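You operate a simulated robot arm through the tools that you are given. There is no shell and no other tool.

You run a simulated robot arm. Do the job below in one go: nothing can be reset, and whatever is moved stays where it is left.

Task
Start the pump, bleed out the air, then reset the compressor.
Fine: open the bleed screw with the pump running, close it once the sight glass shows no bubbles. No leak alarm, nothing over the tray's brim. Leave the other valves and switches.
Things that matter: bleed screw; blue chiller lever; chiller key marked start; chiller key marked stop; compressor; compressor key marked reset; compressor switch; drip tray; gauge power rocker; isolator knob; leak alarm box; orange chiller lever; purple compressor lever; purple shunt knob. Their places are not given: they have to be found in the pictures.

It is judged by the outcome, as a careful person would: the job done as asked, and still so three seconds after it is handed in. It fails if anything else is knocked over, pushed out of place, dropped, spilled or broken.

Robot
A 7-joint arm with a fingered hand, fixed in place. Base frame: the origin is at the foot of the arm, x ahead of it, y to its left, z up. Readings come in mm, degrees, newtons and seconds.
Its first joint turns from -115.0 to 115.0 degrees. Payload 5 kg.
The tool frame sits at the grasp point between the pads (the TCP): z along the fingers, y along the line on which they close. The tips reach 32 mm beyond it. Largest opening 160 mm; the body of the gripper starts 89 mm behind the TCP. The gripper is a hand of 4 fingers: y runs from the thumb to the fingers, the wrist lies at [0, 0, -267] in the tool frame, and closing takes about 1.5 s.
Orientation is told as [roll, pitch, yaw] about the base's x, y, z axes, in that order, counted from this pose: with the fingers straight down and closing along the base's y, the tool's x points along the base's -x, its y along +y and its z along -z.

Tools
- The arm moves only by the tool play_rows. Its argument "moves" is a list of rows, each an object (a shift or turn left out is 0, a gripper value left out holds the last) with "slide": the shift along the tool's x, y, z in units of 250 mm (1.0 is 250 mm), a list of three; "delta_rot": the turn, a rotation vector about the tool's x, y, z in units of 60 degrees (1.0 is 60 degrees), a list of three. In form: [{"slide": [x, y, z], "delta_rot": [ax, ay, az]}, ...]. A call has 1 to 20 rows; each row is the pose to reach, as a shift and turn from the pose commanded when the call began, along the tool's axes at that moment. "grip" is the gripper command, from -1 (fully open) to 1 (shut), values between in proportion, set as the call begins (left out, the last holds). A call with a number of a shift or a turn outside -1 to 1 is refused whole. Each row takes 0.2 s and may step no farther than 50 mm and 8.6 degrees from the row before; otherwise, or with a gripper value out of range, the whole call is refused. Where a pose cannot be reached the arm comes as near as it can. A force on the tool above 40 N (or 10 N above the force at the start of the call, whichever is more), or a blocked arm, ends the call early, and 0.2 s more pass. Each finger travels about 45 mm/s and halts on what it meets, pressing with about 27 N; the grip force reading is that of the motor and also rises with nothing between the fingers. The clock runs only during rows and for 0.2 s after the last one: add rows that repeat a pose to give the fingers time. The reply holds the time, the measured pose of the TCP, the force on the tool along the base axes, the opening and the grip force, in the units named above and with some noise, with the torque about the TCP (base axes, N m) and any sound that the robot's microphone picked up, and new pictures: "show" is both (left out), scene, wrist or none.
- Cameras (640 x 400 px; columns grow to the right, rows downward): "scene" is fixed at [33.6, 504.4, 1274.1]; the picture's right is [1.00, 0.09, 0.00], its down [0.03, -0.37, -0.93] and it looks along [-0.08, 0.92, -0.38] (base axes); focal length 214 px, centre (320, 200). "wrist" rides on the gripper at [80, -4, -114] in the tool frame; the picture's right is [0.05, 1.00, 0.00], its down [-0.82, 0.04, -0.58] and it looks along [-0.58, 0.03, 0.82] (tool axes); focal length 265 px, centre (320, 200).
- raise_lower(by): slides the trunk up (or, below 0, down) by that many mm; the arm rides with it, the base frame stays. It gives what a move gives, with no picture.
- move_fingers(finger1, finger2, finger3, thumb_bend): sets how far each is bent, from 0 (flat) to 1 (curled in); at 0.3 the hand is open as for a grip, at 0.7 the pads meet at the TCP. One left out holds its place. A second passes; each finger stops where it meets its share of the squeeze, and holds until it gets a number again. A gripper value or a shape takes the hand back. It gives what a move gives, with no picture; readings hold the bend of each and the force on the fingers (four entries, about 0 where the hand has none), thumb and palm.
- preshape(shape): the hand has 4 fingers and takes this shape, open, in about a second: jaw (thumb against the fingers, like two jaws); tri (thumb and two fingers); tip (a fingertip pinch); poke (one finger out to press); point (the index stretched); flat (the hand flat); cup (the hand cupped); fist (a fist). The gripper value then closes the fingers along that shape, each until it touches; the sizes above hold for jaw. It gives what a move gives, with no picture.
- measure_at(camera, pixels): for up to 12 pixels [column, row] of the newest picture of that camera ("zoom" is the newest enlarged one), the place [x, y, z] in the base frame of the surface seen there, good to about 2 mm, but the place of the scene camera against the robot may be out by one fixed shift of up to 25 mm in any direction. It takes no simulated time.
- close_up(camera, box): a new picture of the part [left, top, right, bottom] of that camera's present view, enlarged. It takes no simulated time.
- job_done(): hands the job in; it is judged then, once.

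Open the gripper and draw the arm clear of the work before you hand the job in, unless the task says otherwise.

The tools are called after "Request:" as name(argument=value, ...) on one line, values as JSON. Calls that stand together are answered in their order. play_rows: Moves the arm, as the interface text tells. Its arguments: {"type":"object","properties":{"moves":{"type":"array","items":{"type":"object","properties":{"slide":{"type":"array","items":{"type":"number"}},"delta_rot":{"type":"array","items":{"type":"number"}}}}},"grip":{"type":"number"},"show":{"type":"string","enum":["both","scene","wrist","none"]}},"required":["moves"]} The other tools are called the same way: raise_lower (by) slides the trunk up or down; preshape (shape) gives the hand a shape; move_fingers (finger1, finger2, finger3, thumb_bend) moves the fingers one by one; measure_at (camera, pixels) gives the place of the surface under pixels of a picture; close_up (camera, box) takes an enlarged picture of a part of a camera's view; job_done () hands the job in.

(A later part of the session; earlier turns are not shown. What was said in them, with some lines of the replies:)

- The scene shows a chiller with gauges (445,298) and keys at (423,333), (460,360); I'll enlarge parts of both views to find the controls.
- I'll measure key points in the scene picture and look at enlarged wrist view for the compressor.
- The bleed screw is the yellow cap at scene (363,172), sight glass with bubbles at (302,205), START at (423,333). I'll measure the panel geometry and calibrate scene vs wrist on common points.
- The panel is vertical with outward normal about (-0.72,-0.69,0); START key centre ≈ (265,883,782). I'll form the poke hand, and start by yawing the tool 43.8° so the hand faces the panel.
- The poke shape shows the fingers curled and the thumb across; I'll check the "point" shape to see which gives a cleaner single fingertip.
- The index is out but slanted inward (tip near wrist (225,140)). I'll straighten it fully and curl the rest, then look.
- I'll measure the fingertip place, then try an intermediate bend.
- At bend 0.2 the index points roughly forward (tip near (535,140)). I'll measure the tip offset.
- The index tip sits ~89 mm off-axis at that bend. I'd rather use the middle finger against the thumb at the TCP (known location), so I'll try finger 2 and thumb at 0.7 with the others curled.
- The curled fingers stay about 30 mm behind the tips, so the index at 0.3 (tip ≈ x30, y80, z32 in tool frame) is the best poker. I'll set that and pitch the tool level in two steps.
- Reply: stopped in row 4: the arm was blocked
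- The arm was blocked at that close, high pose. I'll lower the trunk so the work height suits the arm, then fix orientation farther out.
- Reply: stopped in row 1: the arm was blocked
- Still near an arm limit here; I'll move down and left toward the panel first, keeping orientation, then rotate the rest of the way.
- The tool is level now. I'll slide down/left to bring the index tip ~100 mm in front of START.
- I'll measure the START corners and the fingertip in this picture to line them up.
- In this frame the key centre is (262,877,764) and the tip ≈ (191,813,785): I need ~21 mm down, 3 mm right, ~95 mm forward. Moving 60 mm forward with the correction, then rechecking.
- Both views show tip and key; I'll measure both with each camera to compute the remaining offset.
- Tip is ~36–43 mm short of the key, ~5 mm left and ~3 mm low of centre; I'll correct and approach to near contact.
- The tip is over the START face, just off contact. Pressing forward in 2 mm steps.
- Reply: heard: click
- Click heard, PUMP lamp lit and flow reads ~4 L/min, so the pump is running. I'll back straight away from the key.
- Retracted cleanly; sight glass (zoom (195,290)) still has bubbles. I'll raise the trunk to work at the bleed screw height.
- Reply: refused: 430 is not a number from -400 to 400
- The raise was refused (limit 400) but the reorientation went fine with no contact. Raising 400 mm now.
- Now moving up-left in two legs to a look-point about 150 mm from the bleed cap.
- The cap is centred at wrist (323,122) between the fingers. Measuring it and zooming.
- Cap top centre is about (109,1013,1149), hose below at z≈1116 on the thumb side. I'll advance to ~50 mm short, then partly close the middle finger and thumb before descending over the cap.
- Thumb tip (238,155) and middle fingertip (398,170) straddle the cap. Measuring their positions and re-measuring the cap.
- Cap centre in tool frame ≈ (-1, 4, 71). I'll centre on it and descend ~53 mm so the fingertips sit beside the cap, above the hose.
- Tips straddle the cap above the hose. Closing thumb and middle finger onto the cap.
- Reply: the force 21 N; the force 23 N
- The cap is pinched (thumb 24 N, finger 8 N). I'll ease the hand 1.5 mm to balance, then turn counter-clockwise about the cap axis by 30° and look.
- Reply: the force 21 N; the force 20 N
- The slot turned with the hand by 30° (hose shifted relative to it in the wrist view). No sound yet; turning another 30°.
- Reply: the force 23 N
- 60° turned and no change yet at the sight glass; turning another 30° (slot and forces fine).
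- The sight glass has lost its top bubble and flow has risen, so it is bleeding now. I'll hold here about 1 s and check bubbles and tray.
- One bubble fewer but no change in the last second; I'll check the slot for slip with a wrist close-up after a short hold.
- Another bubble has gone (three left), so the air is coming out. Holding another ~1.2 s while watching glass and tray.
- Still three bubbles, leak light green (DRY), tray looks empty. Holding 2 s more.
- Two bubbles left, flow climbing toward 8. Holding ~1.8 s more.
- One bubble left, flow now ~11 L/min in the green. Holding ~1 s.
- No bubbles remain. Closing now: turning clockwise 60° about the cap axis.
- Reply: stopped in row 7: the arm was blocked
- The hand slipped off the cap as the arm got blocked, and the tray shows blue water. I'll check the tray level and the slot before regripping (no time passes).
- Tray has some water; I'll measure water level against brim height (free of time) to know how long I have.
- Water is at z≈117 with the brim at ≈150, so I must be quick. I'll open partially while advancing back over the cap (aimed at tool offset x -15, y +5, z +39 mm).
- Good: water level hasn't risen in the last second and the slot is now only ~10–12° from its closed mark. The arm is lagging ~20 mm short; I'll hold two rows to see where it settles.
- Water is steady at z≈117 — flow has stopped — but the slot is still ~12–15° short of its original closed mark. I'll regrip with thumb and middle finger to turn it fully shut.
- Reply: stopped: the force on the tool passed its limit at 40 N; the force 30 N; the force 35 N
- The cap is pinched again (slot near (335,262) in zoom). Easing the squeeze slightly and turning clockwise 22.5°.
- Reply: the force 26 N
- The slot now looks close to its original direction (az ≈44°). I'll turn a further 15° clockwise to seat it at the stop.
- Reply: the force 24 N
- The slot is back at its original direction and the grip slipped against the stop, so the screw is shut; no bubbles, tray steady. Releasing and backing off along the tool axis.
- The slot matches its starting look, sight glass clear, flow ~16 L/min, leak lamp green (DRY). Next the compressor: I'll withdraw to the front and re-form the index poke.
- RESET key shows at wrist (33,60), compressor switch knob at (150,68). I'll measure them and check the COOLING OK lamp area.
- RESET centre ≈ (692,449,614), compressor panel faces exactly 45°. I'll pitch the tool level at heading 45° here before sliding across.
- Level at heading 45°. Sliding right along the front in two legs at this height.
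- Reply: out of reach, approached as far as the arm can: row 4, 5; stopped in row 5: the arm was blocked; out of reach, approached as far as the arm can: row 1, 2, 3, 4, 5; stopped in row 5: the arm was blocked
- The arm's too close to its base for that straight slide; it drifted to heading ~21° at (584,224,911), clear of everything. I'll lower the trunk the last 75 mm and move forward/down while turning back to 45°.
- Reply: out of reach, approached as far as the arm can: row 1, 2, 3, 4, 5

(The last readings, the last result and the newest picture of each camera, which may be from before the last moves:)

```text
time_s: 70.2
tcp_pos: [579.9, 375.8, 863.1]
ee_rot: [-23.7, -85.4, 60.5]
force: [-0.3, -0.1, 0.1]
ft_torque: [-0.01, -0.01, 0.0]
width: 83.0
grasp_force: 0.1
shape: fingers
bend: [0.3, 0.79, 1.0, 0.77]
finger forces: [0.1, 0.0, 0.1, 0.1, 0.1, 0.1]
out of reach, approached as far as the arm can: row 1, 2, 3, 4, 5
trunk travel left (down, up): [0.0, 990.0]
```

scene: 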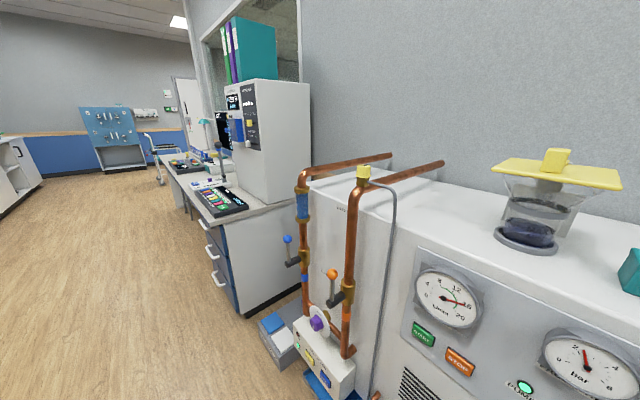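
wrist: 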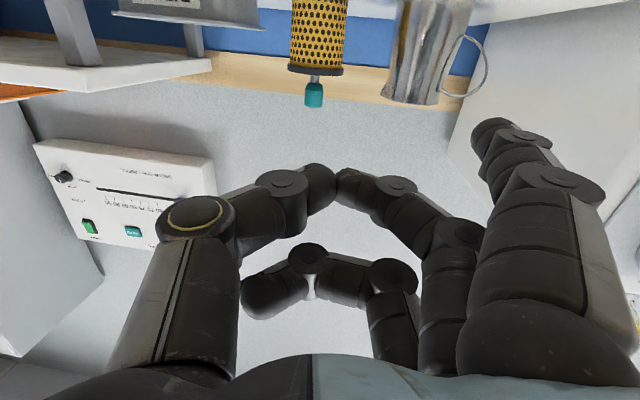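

That level pose is out of the arm's reach (too low/close). I'll instead press with a 45° downward-tilted hand, fingers leading; first retreat and pitch the tool back toward vertical.

Request:
play_rows(moves=[{"slide": [-0.145, 0.08, -0.097], "delta_rot": [0, 0.133, 0]}, {"slide": [-0.289, 0.16, -0.193], "delta_rot": [0, 0.267, 0]}, {"slide": [-0.434, 0.24, -0.29], "delta_rot": [0, 0.4, 0]}, {"slide": [-0.579, 0.32, -0.387], "delta_rot": [0, 0.533, 0]}, {"slide": [-0.723, 0.4, -0.483], "delta_rot": [0, 0.667, 0]}, {"slide": [-0.868, 0.48, -0.58], "delta_rot": [0, 0.8, 0]}, {"slide": [-0.868, 0.48, -0.58], "delta_rot": [0, 0.8, 0]}])

```text
time_s: 71.8
tcp_pos: [400.7, 395.8, 1100.0]
ee_rot: [-5.6, -38.2, 40.7]
force: [-7.4, 5.7, -3.1]
ft_torque: [-0.19, -0.55, -0.43]
width: 83.0
grasp_force: 0.1
shape: fingers
bend: [0.3, 0.79, 1.0, 0.77]
finger forces: [0.1, 0.1, 0.0, 0.1, 0.1, 0.0]
out of reach, approached as far as the arm can: row 3, 4
trunk travel left (down, up): [0.0, 990.0]
```

scene: 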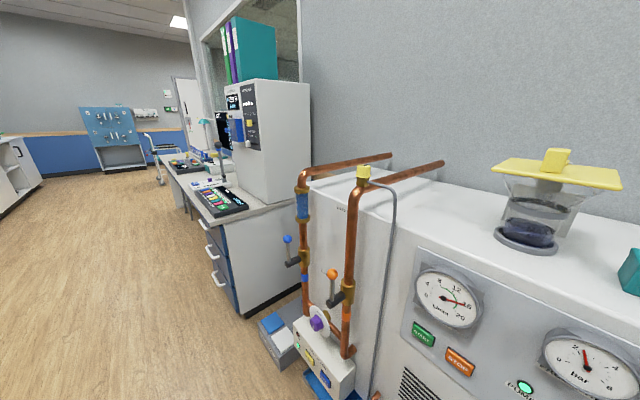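
wrist: 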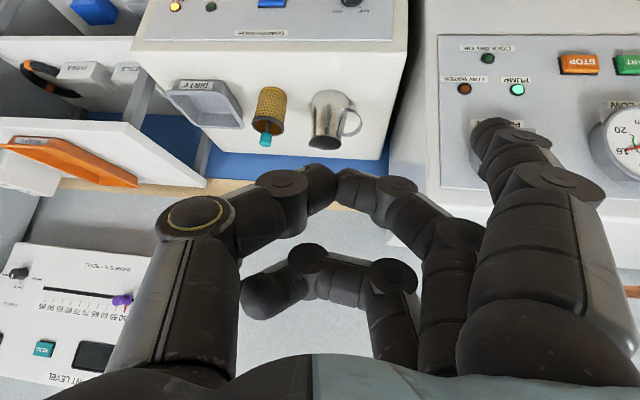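

Clear of everything now. I'll settle and inspect the COOLING OK lamp and compressor lamps.

Request:
play_rows(moves=[{"slide": [0, 0, 0]}, {"slide": [0, 0, 0]}], show="wrist")

Request:
close_up(camera="wrist", box=[420, 10, 640, 150])

Request:
close_up(camera="wrist", box=[120, 0, 400, 160])

```text
time_s: 72.4
tcp_pos: [395.5, 400.9, 1097.6]
ee_rot: [-2.1, -37.5, 38.7]
force: [0.0, 1.0, -0.2]
ft_torque: [0.0, 0.0, -0.02]
width: 82.8
grasp_force: 0.1
shape: fingers
bend: [0.3, 0.79, 1.0, 0.77]
finger forces: [0.0, 0.0, 0.0, 0.1, 0.0, 0.0]
trunk travel left (down, up): [0.0, 990.0]
```

wrist: 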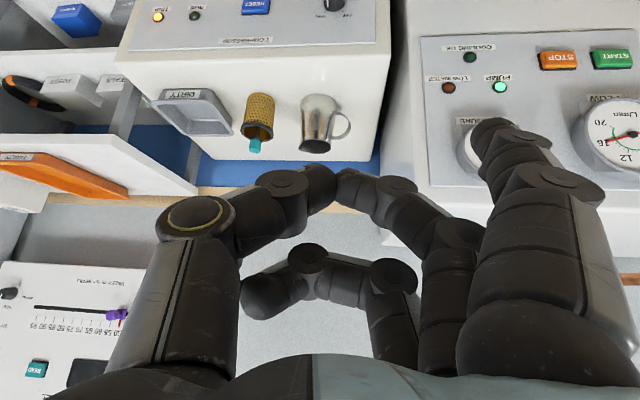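

```text
2.86 times, centred on (530, 80) of wrist
```

zoom: 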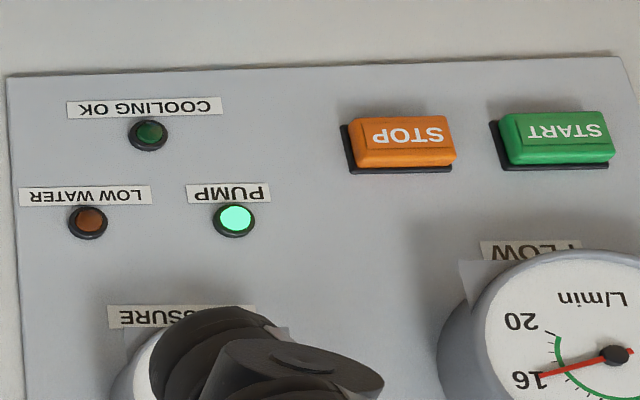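

```text
2.29 times, centred on (260, 80) of wrist
```

zoom: 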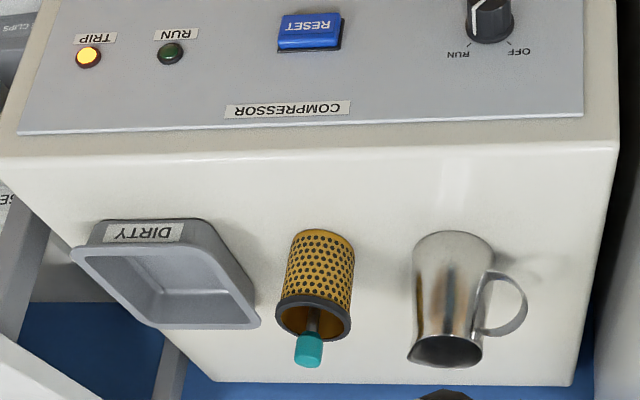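

COOLING OK isn't lit, compressor TRIP lamp is lit and RUN dark; switch is on RUN. I'll now roll the hand about its axis so the fingers lead toward the panel.

Request:
play_rows(moves=[{"delta_rot": [-0.0149, -0.0014, 0.1182]}, {"delta_rot": [-0.0298, -0.0029, 0.2364]}, {"delta_rot": [-0.0447, -0.0043, 0.3547]}, {"delta_rot": [-0.0596, -0.0057, 0.4729]}, {"delta_rot": [-0.0745, -0.0072, 0.5911]}, {"delta_rot": [-0.0894, -0.0086, 0.7093]}], show="none")

Request:
play_rows(moves=[{"delta_rot": [-0.0149, -0.0014, 0.1182]}, {"delta_rot": [-0.0298, -0.0029, 0.2364]}, {"delta_rot": [-0.0447, -0.0043, 0.3547]}, {"delta_rot": [-0.0596, -0.0057, 0.4729]}, {"delta_rot": [-0.0745, -0.0072, 0.5911]}, {"delta_rot": [-0.0894, -0.0086, 0.7093]}, {"delta_rot": [-0.0894, -0.0086, 0.7093]}])

```text
time_s: 74.0
tcp_pos: [372.6, 448.1, 1062.4]
ee_rot: [28.1, -24.0, -3.8]
force: [-0.8, -1.5, -0.3]
ft_torque: [0.01, 0.01, 0.03]
width: 82.8
grasp_force: 0.1
shape: fingers
bend: [0.3, 0.79, 1.0, 0.77]
finger forces: [0.0, 0.0, 0.0, 0.0, 0.0, 0.0]
trunk travel left (down, up): [0.0, 990.0]
stopped in row 6: the arm was blocked; the commanded pose is now the measured one
```

```text
time_s: 75.8
tcp_pos: [390.8, 469.0, 1015.4]
ee_rot: [36.8, 2.2, -38.8]
force: [-0.4, -0.7, 0.6]
ft_torque: [0.0, 0.03, 0.03]
width: 82.5
grasp_force: 0.1
shape: fingers
bend: [0.3, 0.79, 1.0, 0.77]
finger forces: [0.0, 0.0, 0.0, 0.0, 0.0, 0.1]
trunk travel left (down, up): [0.0, 990.0]
stopped in row 7: the arm was blocked; the commanded pose is now the measured one
```

scene: 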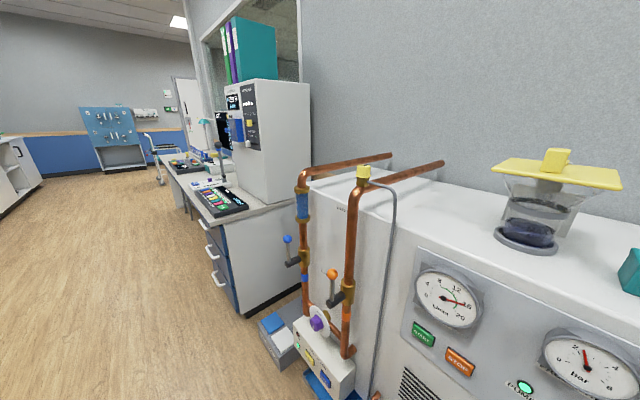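
wrist: 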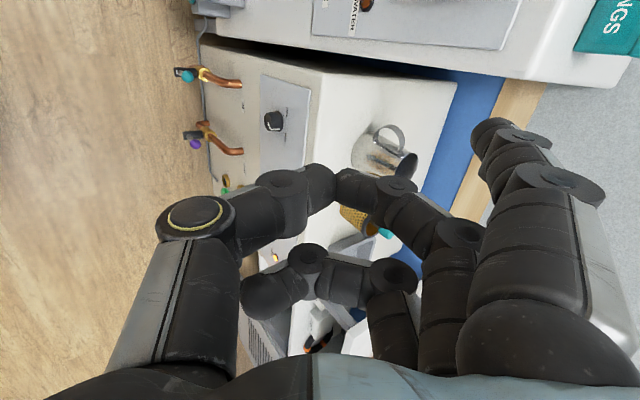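

Orientation is nearly what I need (tilt ~37°, fingers leading). Moving out and down toward the compressor in two legs, finishing the orientation on the second.

Request:
play_rows(moves=[{"slide": [-0.126, -0.067, 0.103]}, {"slide": [-0.252, -0.134, 0.206]}, {"slide": [-0.378, -0.201, 0.31]}, {"slide": [-0.504, -0.268, 0.413]}], show="wrist")

Request:
play_rows(moves=[{"slide": [-0.126, -0.067, 0.103], "delta_rot": [-0.035, -0.024, 0.013]}, {"slide": [-0.252, -0.134, 0.206], "delta_rot": [-0.07, -0.048, 0.027]}, {"slide": [-0.378, -0.201, 0.31], "delta_rot": [-0.104, -0.072, 0.04]}, {"slide": [-0.504, -0.268, 0.413], "delta_rot": [-0.139, -0.096, 0.054]}, {"slide": [-0.504, -0.268, 0.413], "delta_rot": [-0.139, -0.096, 0.054]}])

```text
time_s: 76.8
tcp_pos: [490.7, 396.5, 886.4]
ee_rot: [37.8, 1.7, -39.3]
force: [-1.2, 0.1, 0.9]
ft_torque: [0.0, -0.04, -0.06]
width: 82.8
grasp_force: 0.1
shape: fingers
bend: [0.3, 0.79, 1.0, 0.77]
finger forces: [0.1, 0.0, 0.0, 0.0, 0.0, 0.0]
trunk travel left (down, up): [0.0, 990.0]
```

wrist: 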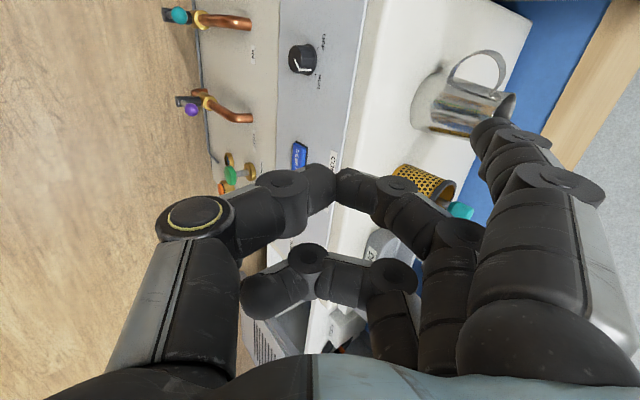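

```text
time_s: 78.0
tcp_pos: [589.5, 328.7, 758.5]
ee_rot: [45.8, -0.2, -45.4]
force: [0.8, -0.6, 0.1]
ft_torque: [0.01, 0.01, 0.01]
width: 82.7
grasp_force: 0.0
shape: fingers
bend: [0.3, 0.79, 1.0, 0.77]
finger forces: [0.0, 0.0, 0.0, 0.0, 0.0, 0.0]
trunk travel left (down, up): [0.0, 990.0]
```

scene: 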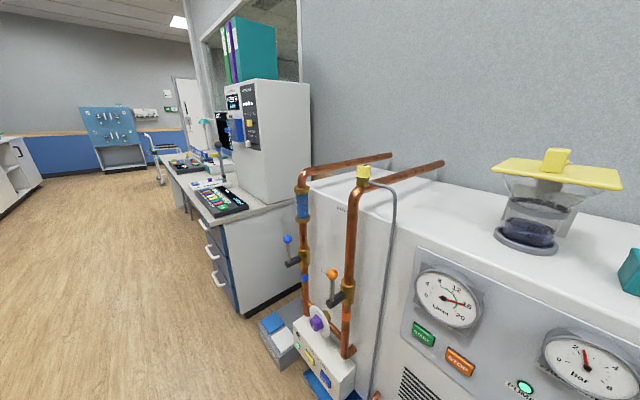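
wrist: 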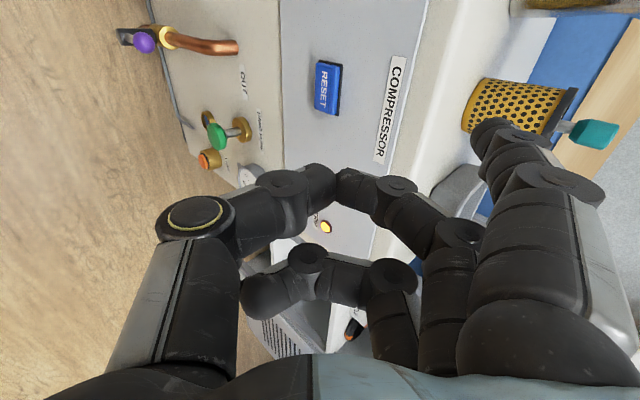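

Pose tracked precisely; RESET is at wrist (328,88), fingertip at (488,130). Measuring both.

Request:
measure_at(camera="wrist", pixels=[[328, 88], [318, 65], [340, 68], [316, 108], [335, 112], [290, 120], [482, 125], [490, 122], [476, 135], [487, 135], [500, 140], [245, 175]])

```text
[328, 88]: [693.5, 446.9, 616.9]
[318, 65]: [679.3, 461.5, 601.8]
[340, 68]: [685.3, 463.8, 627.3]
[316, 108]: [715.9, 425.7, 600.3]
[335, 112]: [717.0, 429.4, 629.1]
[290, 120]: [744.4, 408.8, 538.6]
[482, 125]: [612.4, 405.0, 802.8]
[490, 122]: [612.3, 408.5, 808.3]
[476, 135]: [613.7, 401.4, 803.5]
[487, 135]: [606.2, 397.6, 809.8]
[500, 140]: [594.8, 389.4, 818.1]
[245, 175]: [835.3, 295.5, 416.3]
```

Key centre ≈ (697,446,614), tip offset known. Descending to a standoff about 40 mm in front of RESET.

Request:
play_rows(moves=[{"slide": [-0.022, -0.105, 0.156]}, {"slide": [-0.044, -0.211, 0.312]}, {"slide": [-0.066, -0.316, 0.469]}, {"slide": [-0.088, -0.422, 0.625]}, {"slide": [-0.088, -0.422, 0.625]}])

Request:
close_up(camera="wrist", box=[360, 40, 600, 200])

```text
time_s: 79.2
tcp_pos: [634.4, 338.9, 574.1]
ee_rot: [45.8, -0.3, -45.4]
force: [1.1, 0.0, 0.0]
ft_torque: [-0.01, 0.03, 0.0]
width: 82.7
grasp_force: 0.0
shape: fingers
bend: [0.3, 0.79, 1.0, 0.77]
finger forces: [0.1, 0.0, 0.0, 0.0, 0.0, 0.0]
trunk travel left (down, up): [0.0, 990.0]
```

scene: 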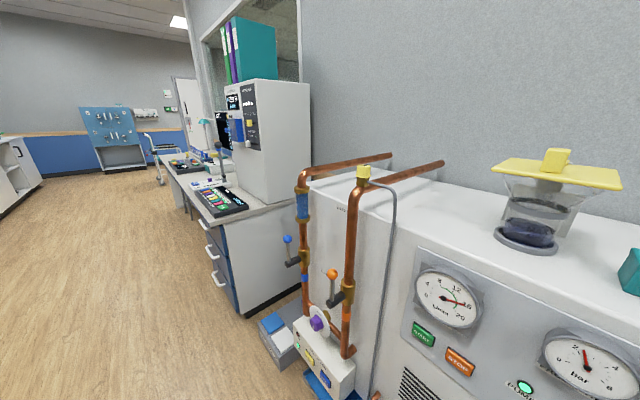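
wrist: 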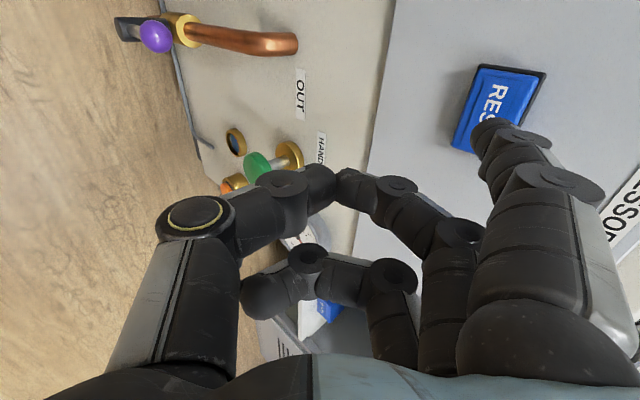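

```text
2.50 times, centred on (480, 120) of wrist
```

zoom: 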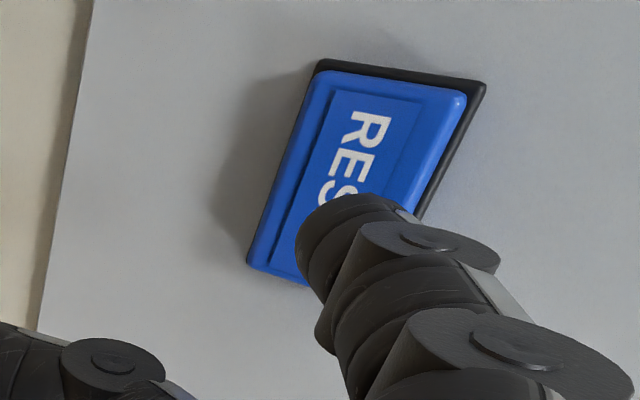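

Tip is over RESET's lower right. Before pushing in, I'll measure clearance between the curled fingers and the green valve/gauge at (260,165), (295,235).

Request:
measure_at(camera="wrist", pixels=[[257, 165], [290, 150], [225, 185], [295, 240], [322, 180], [350, 180], [280, 182], [270, 300], [512, 85], [482, 100], [482, 128], [320, 310]])

Request:
close_up(camera="wrist", box=[200, 100, 400, 350])

```text
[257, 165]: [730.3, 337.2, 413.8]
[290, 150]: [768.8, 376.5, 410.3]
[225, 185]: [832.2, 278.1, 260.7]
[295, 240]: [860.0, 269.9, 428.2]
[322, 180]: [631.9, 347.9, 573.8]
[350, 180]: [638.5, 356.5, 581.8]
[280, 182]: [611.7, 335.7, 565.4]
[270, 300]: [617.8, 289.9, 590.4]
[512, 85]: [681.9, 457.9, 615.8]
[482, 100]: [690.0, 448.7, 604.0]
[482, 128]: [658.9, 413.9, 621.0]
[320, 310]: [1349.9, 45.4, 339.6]
```

```text
1.60 times, centred on (300, 225) of wrist
```

zoom: 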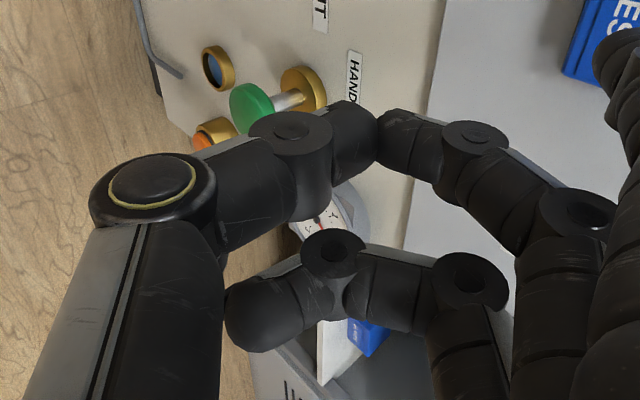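

Clearances are ample (green valve ~150 mm below). Tip is aligned within ~3 mm; advancing 28 mm along the panel normal.

Request:
play_rows(moves=[{"slide": [0.01, 0.04, 0.04]}, {"slide": [0.01, 0.079, 0.079]}])

Request:
close_up(camera="wrist", box=[400, 40, 640, 200])

```text
time_s: 79.8
tcp_pos: [654.7, 361.0, 573.0]
ee_rot: [45.8, -0.3, -45.4]
force: [-1.3, -1.0, -0.6]
ft_torque: [0.01, -0.03, 0.08]
width: 82.3
grasp_force: 0.5
shape: fingers
bend: [0.3, 0.79, 1.0, 0.77]
finger forces: [1.0, 0.0, 0.1, 0.1, 0.0, 0.0]
trunk travel left (down, up): [0.0, 990.0]
```

scene: 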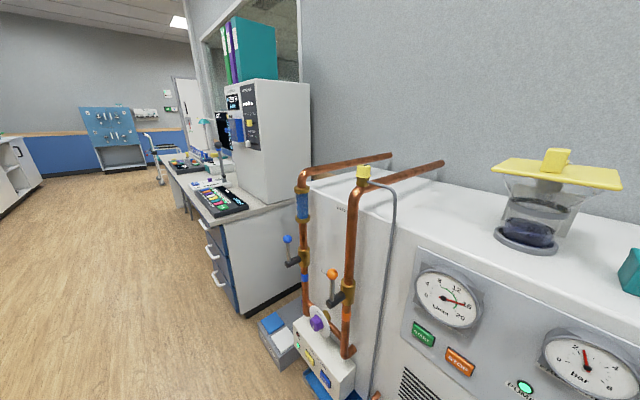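
wrist: 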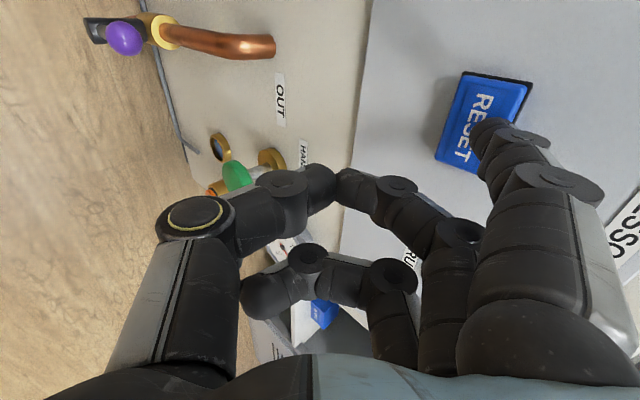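

```text
2.50 times, centred on (520, 120) of wrist
```

zoom: 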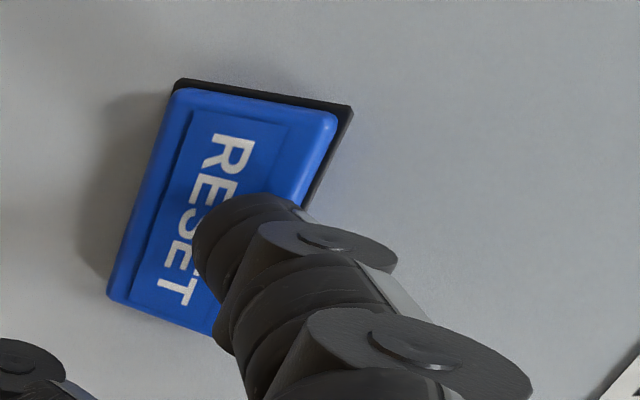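

The tip is just touching RESET (≈1 N). Pressing in small steps along the normal.

Request:
play_rows(moves=[{"slide": [0, 0.0057, 0.0057]}, {"slide": [0, 0.0113, 0.0113]}, {"slide": [0, 0.017, 0.017]}, {"slide": [0, 0.0226, 0.0226]}])

Request:
close_up(camera="wrist", box=[280, 200, 480, 330])

```text
time_s: 80.8
tcp_pos: [658.2, 366.3, 575.7]
ee_rot: [45.9, -0.3, -45.3]
force: [-11.4, -9.9, 3.3]
ft_torque: [0.79, -0.68, 0.62]
width: 80.5
grasp_force: 7.5
shape: fingers
bend: [0.32, 0.79, 1.0, 0.77]
finger forces: [14.4, 0.0, 0.0, 0.0, 0.0, 0.0]
trunk travel left (down, up): [0.0, 990.0]
heard: click
```

scene: 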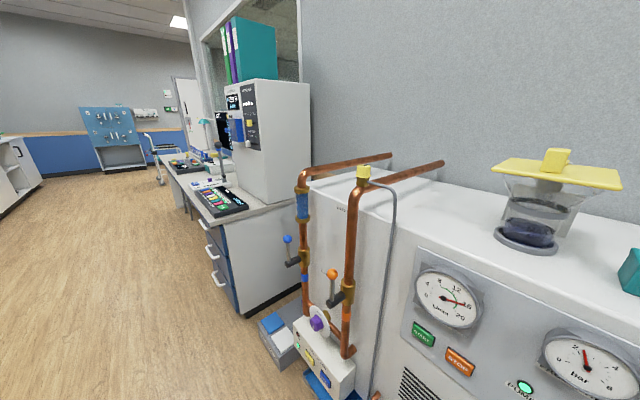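
wrist: 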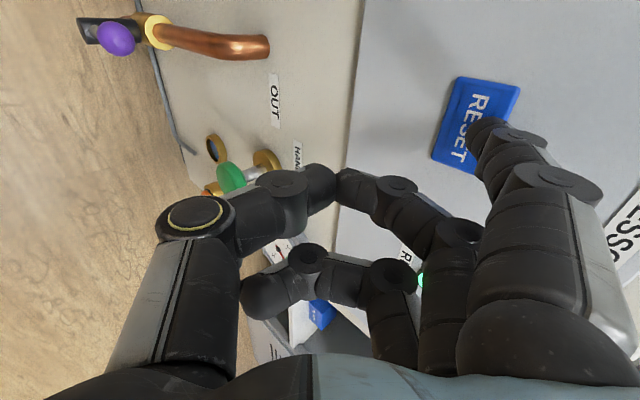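

```text
3.08 times, centred on (380, 265) of wrist
```

zoom: 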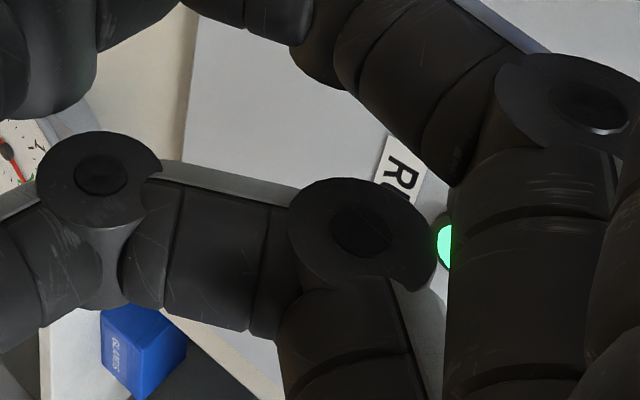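

Click heard and the RUN lamp is now green. Backing straight off the key, then rising to view the panels.

Request:
play_rows(moves=[{"slide": [0, -0.04, -0.04]}, {"slide": [0, -0.13, -0.13]}, {"slide": [0, -0.23, -0.23]}], show="wrist")

Request:
play_rows(moves=[{"slide": [0, 0.12, -0.14]}, {"slide": [0, 0.24, -0.28]}, {"slide": [0, 0.36, -0.42]}, {"slide": [0, 0.48, -0.56]}])

```text
time_s: 81.6
tcp_pos: [601.4, 309.5, 571.9]
ee_rot: [45.9, -0.3, -45.3]
force: [-0.3, -0.5, -0.3]
ft_torque: [0.0, 0.0, 0.02]
width: 82.2
grasp_force: 0.1
shape: fingers
bend: [0.3, 0.79, 1.0, 0.77]
finger forces: [0.1, 0.1, 0.1, 0.0, 0.0, 0.1]
trunk travel left (down, up): [0.0, 990.0]
```

wrist: 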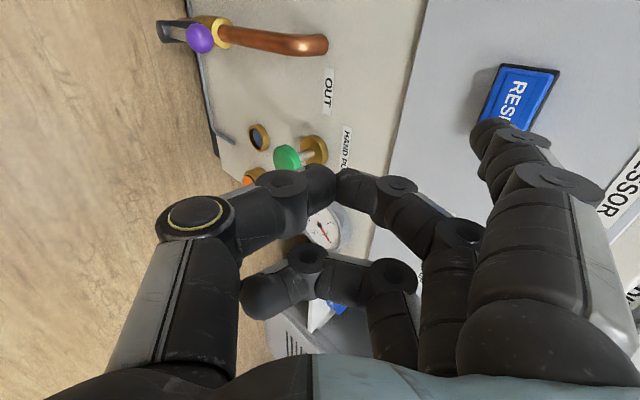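

```text
time_s: 82.6
tcp_pos: [589.3, 300.5, 762.1]
ee_rot: [45.8, -0.3, -45.3]
force: [0.7, 0.2, -0.1]
ft_torque: [0.03, 0.0, -0.02]
width: 82.9
grasp_force: 0.0
shape: fingers
bend: [0.3, 0.79, 1.0, 0.77]
finger forces: [0.1, 0.0, 0.0, 0.1, 0.0, 0.0]
trunk travel left (down, up): [0.0, 990.0]
```

scene: 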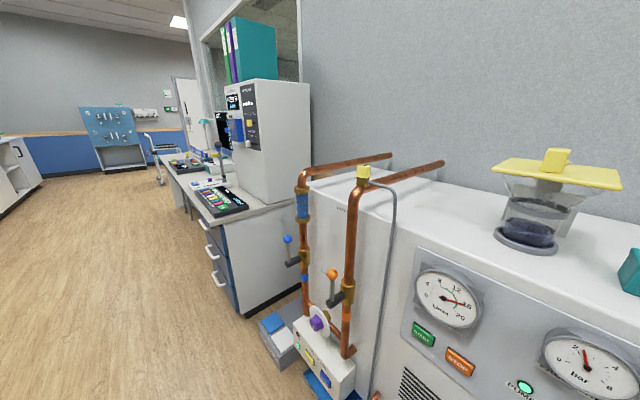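
wrist: 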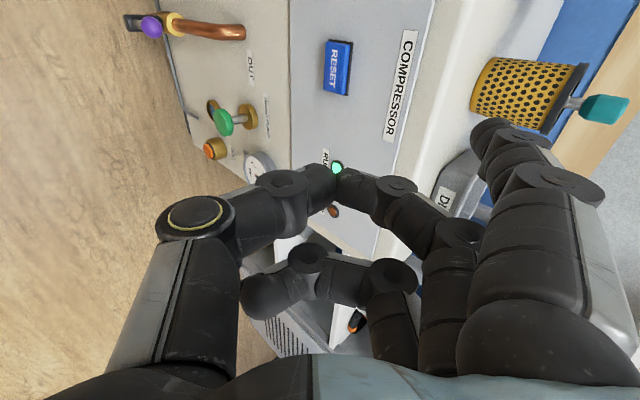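

RUN is lit and TRIP dark. I'll open the hand and raise the trunk to draw clear and see both panels, also letting time pass.

Request:
preshape(shape="jaw")

Request:
raise_lower(by=300)

Request:
play_rows(grip=-1, moves=[{"slide": [0, 0, 0]}, {"slide": [0, 0, 0]}, {"slide": [0, 0, 0]}, {"slide": [0, 0, 0]}, {"slide": [0, 0, 0]}])

Request:
close_up(camera="scene", box=[260, 140, 400, 400])

Request:
close_up(camera="scene", box=[280, 340, 360, 400])

Request:
close_up(camera="wrist", box=[180, 0, 480, 200])

```text
time_s: 83.5
tcp_pos: [588.7, 301.8, 760.6]
ee_rot: [45.8, -0.3, -45.4]
force: [-0.7, 0.5, -0.3]
ft_torque: [0.04, 0.02, 0.0]
width: 159.9
grasp_force: 0.1
shape: jaw
bend: [0.3, 0.3, 0.3, 0.3]
finger forces: [0.1, 0.0, 0.1, 0.1, 0.0, 0.0]
trunk travel left (down, up): [0.0, 990.0]
```

```text
time_s: 86.5
tcp_pos: [589.4, 300.4, 1061.8]
ee_rot: [45.8, -0.2, -45.3]
force: [0.1, 1.2, 0.9]
ft_torque: [0.02, 0.0, -0.01]
width: 159.9
grasp_force: 0.0
shape: jaw
bend: [0.3, 0.3, 0.3, 0.3]
finger forces: [0.1, 0.0, 0.0, 0.0, 0.0, 0.1]
trunk travel left (down, up): [-300.0, 690.0]
```

```text
time_s: 87.7
tcp_pos: [588.8, 300.8, 1062.0]
ee_rot: [45.8, -0.4, -45.3]
force: [0.2, 0.2, 0.1]
ft_torque: [0.01, -0.01, 0.03]
width: 160.2
grasp_force: 0.0
shape: jaw
bend: [0.3, 0.3, 0.3, 0.3]
finger forces: [0.0, 0.0, 0.0, 0.0, 0.0, 0.1]
trunk travel left (down, up): [-300.0, 690.0]
```

scene: 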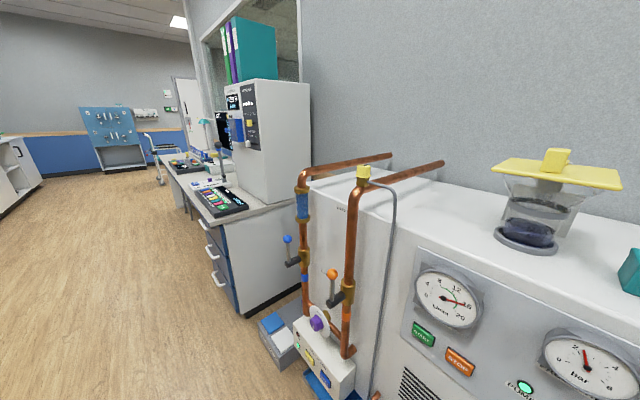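
wrist: 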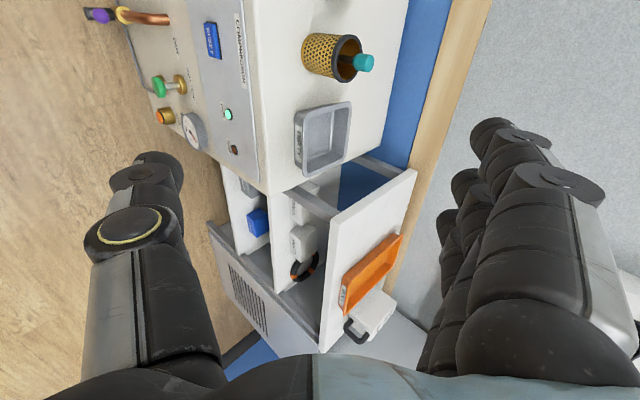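

```text
1.54 times, centred on (330, 270) of scene
```

zoom: 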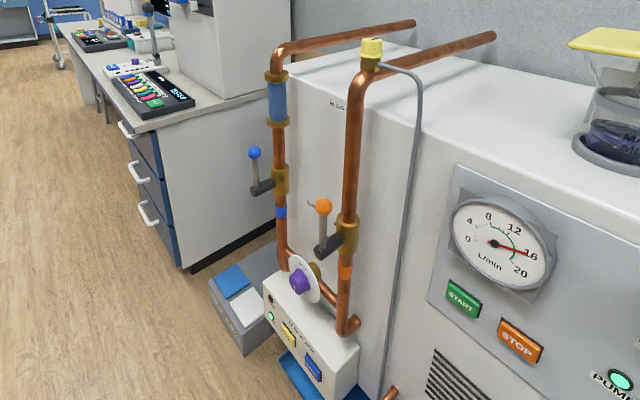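

```text
6.67 times, centred on (320, 370) of scene
```

zoom: 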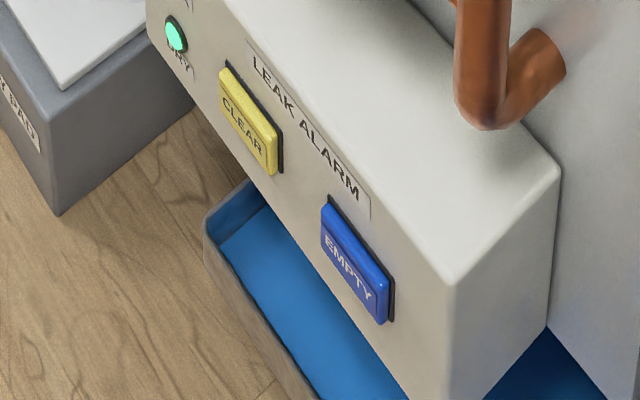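

```text
2.00 times, centred on (330, 100) of wrist
```

zoom: 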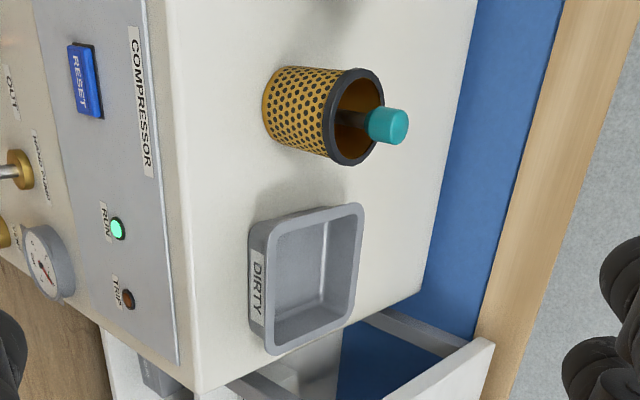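

RUN is still lit seven seconds after the reset, and TRIP is dark. The pump is running with flow about 16 L/min. The sight glass is clear, the bleed screw is shut, the leak lamp shows DRY and the tray level is steady. The hand is open and well above everything, so I'm handing the job in.

Request:
job_done()

```text
The job is handed in.
```

The job is done and handed in: the pump is running, the air is bled out, and the compressor has been reset.

- **Pump:** I pressed START. The PUMP lamp is lit and flow reads about 16 L/min, inside the green band.
- **Bleed:** I opened the screw with the pump running and began closing it when the sight glass showed no bubbles. It is back at its original closed mark.
- **Slip while closing:** My hand came off the screw partway through. Water ran into the drip tray before I could regrip and finish closing it. The tray level settled at about z = 117 mm against a brim at about 150 mm. It has not risen since, and the leak alarm still shows DRY.
- **Compressor:** I pressed RESET. TRIP went out and RUN came on, and RUN was still lit seven seconds later.

The chiller's COOLING OK lamp was not lit when I last looked at it, shortly before the reset. I did not check it again afterwards. I pressed only START and RESET and turned only the bleed screw. The hand is open and clear of the equipment.
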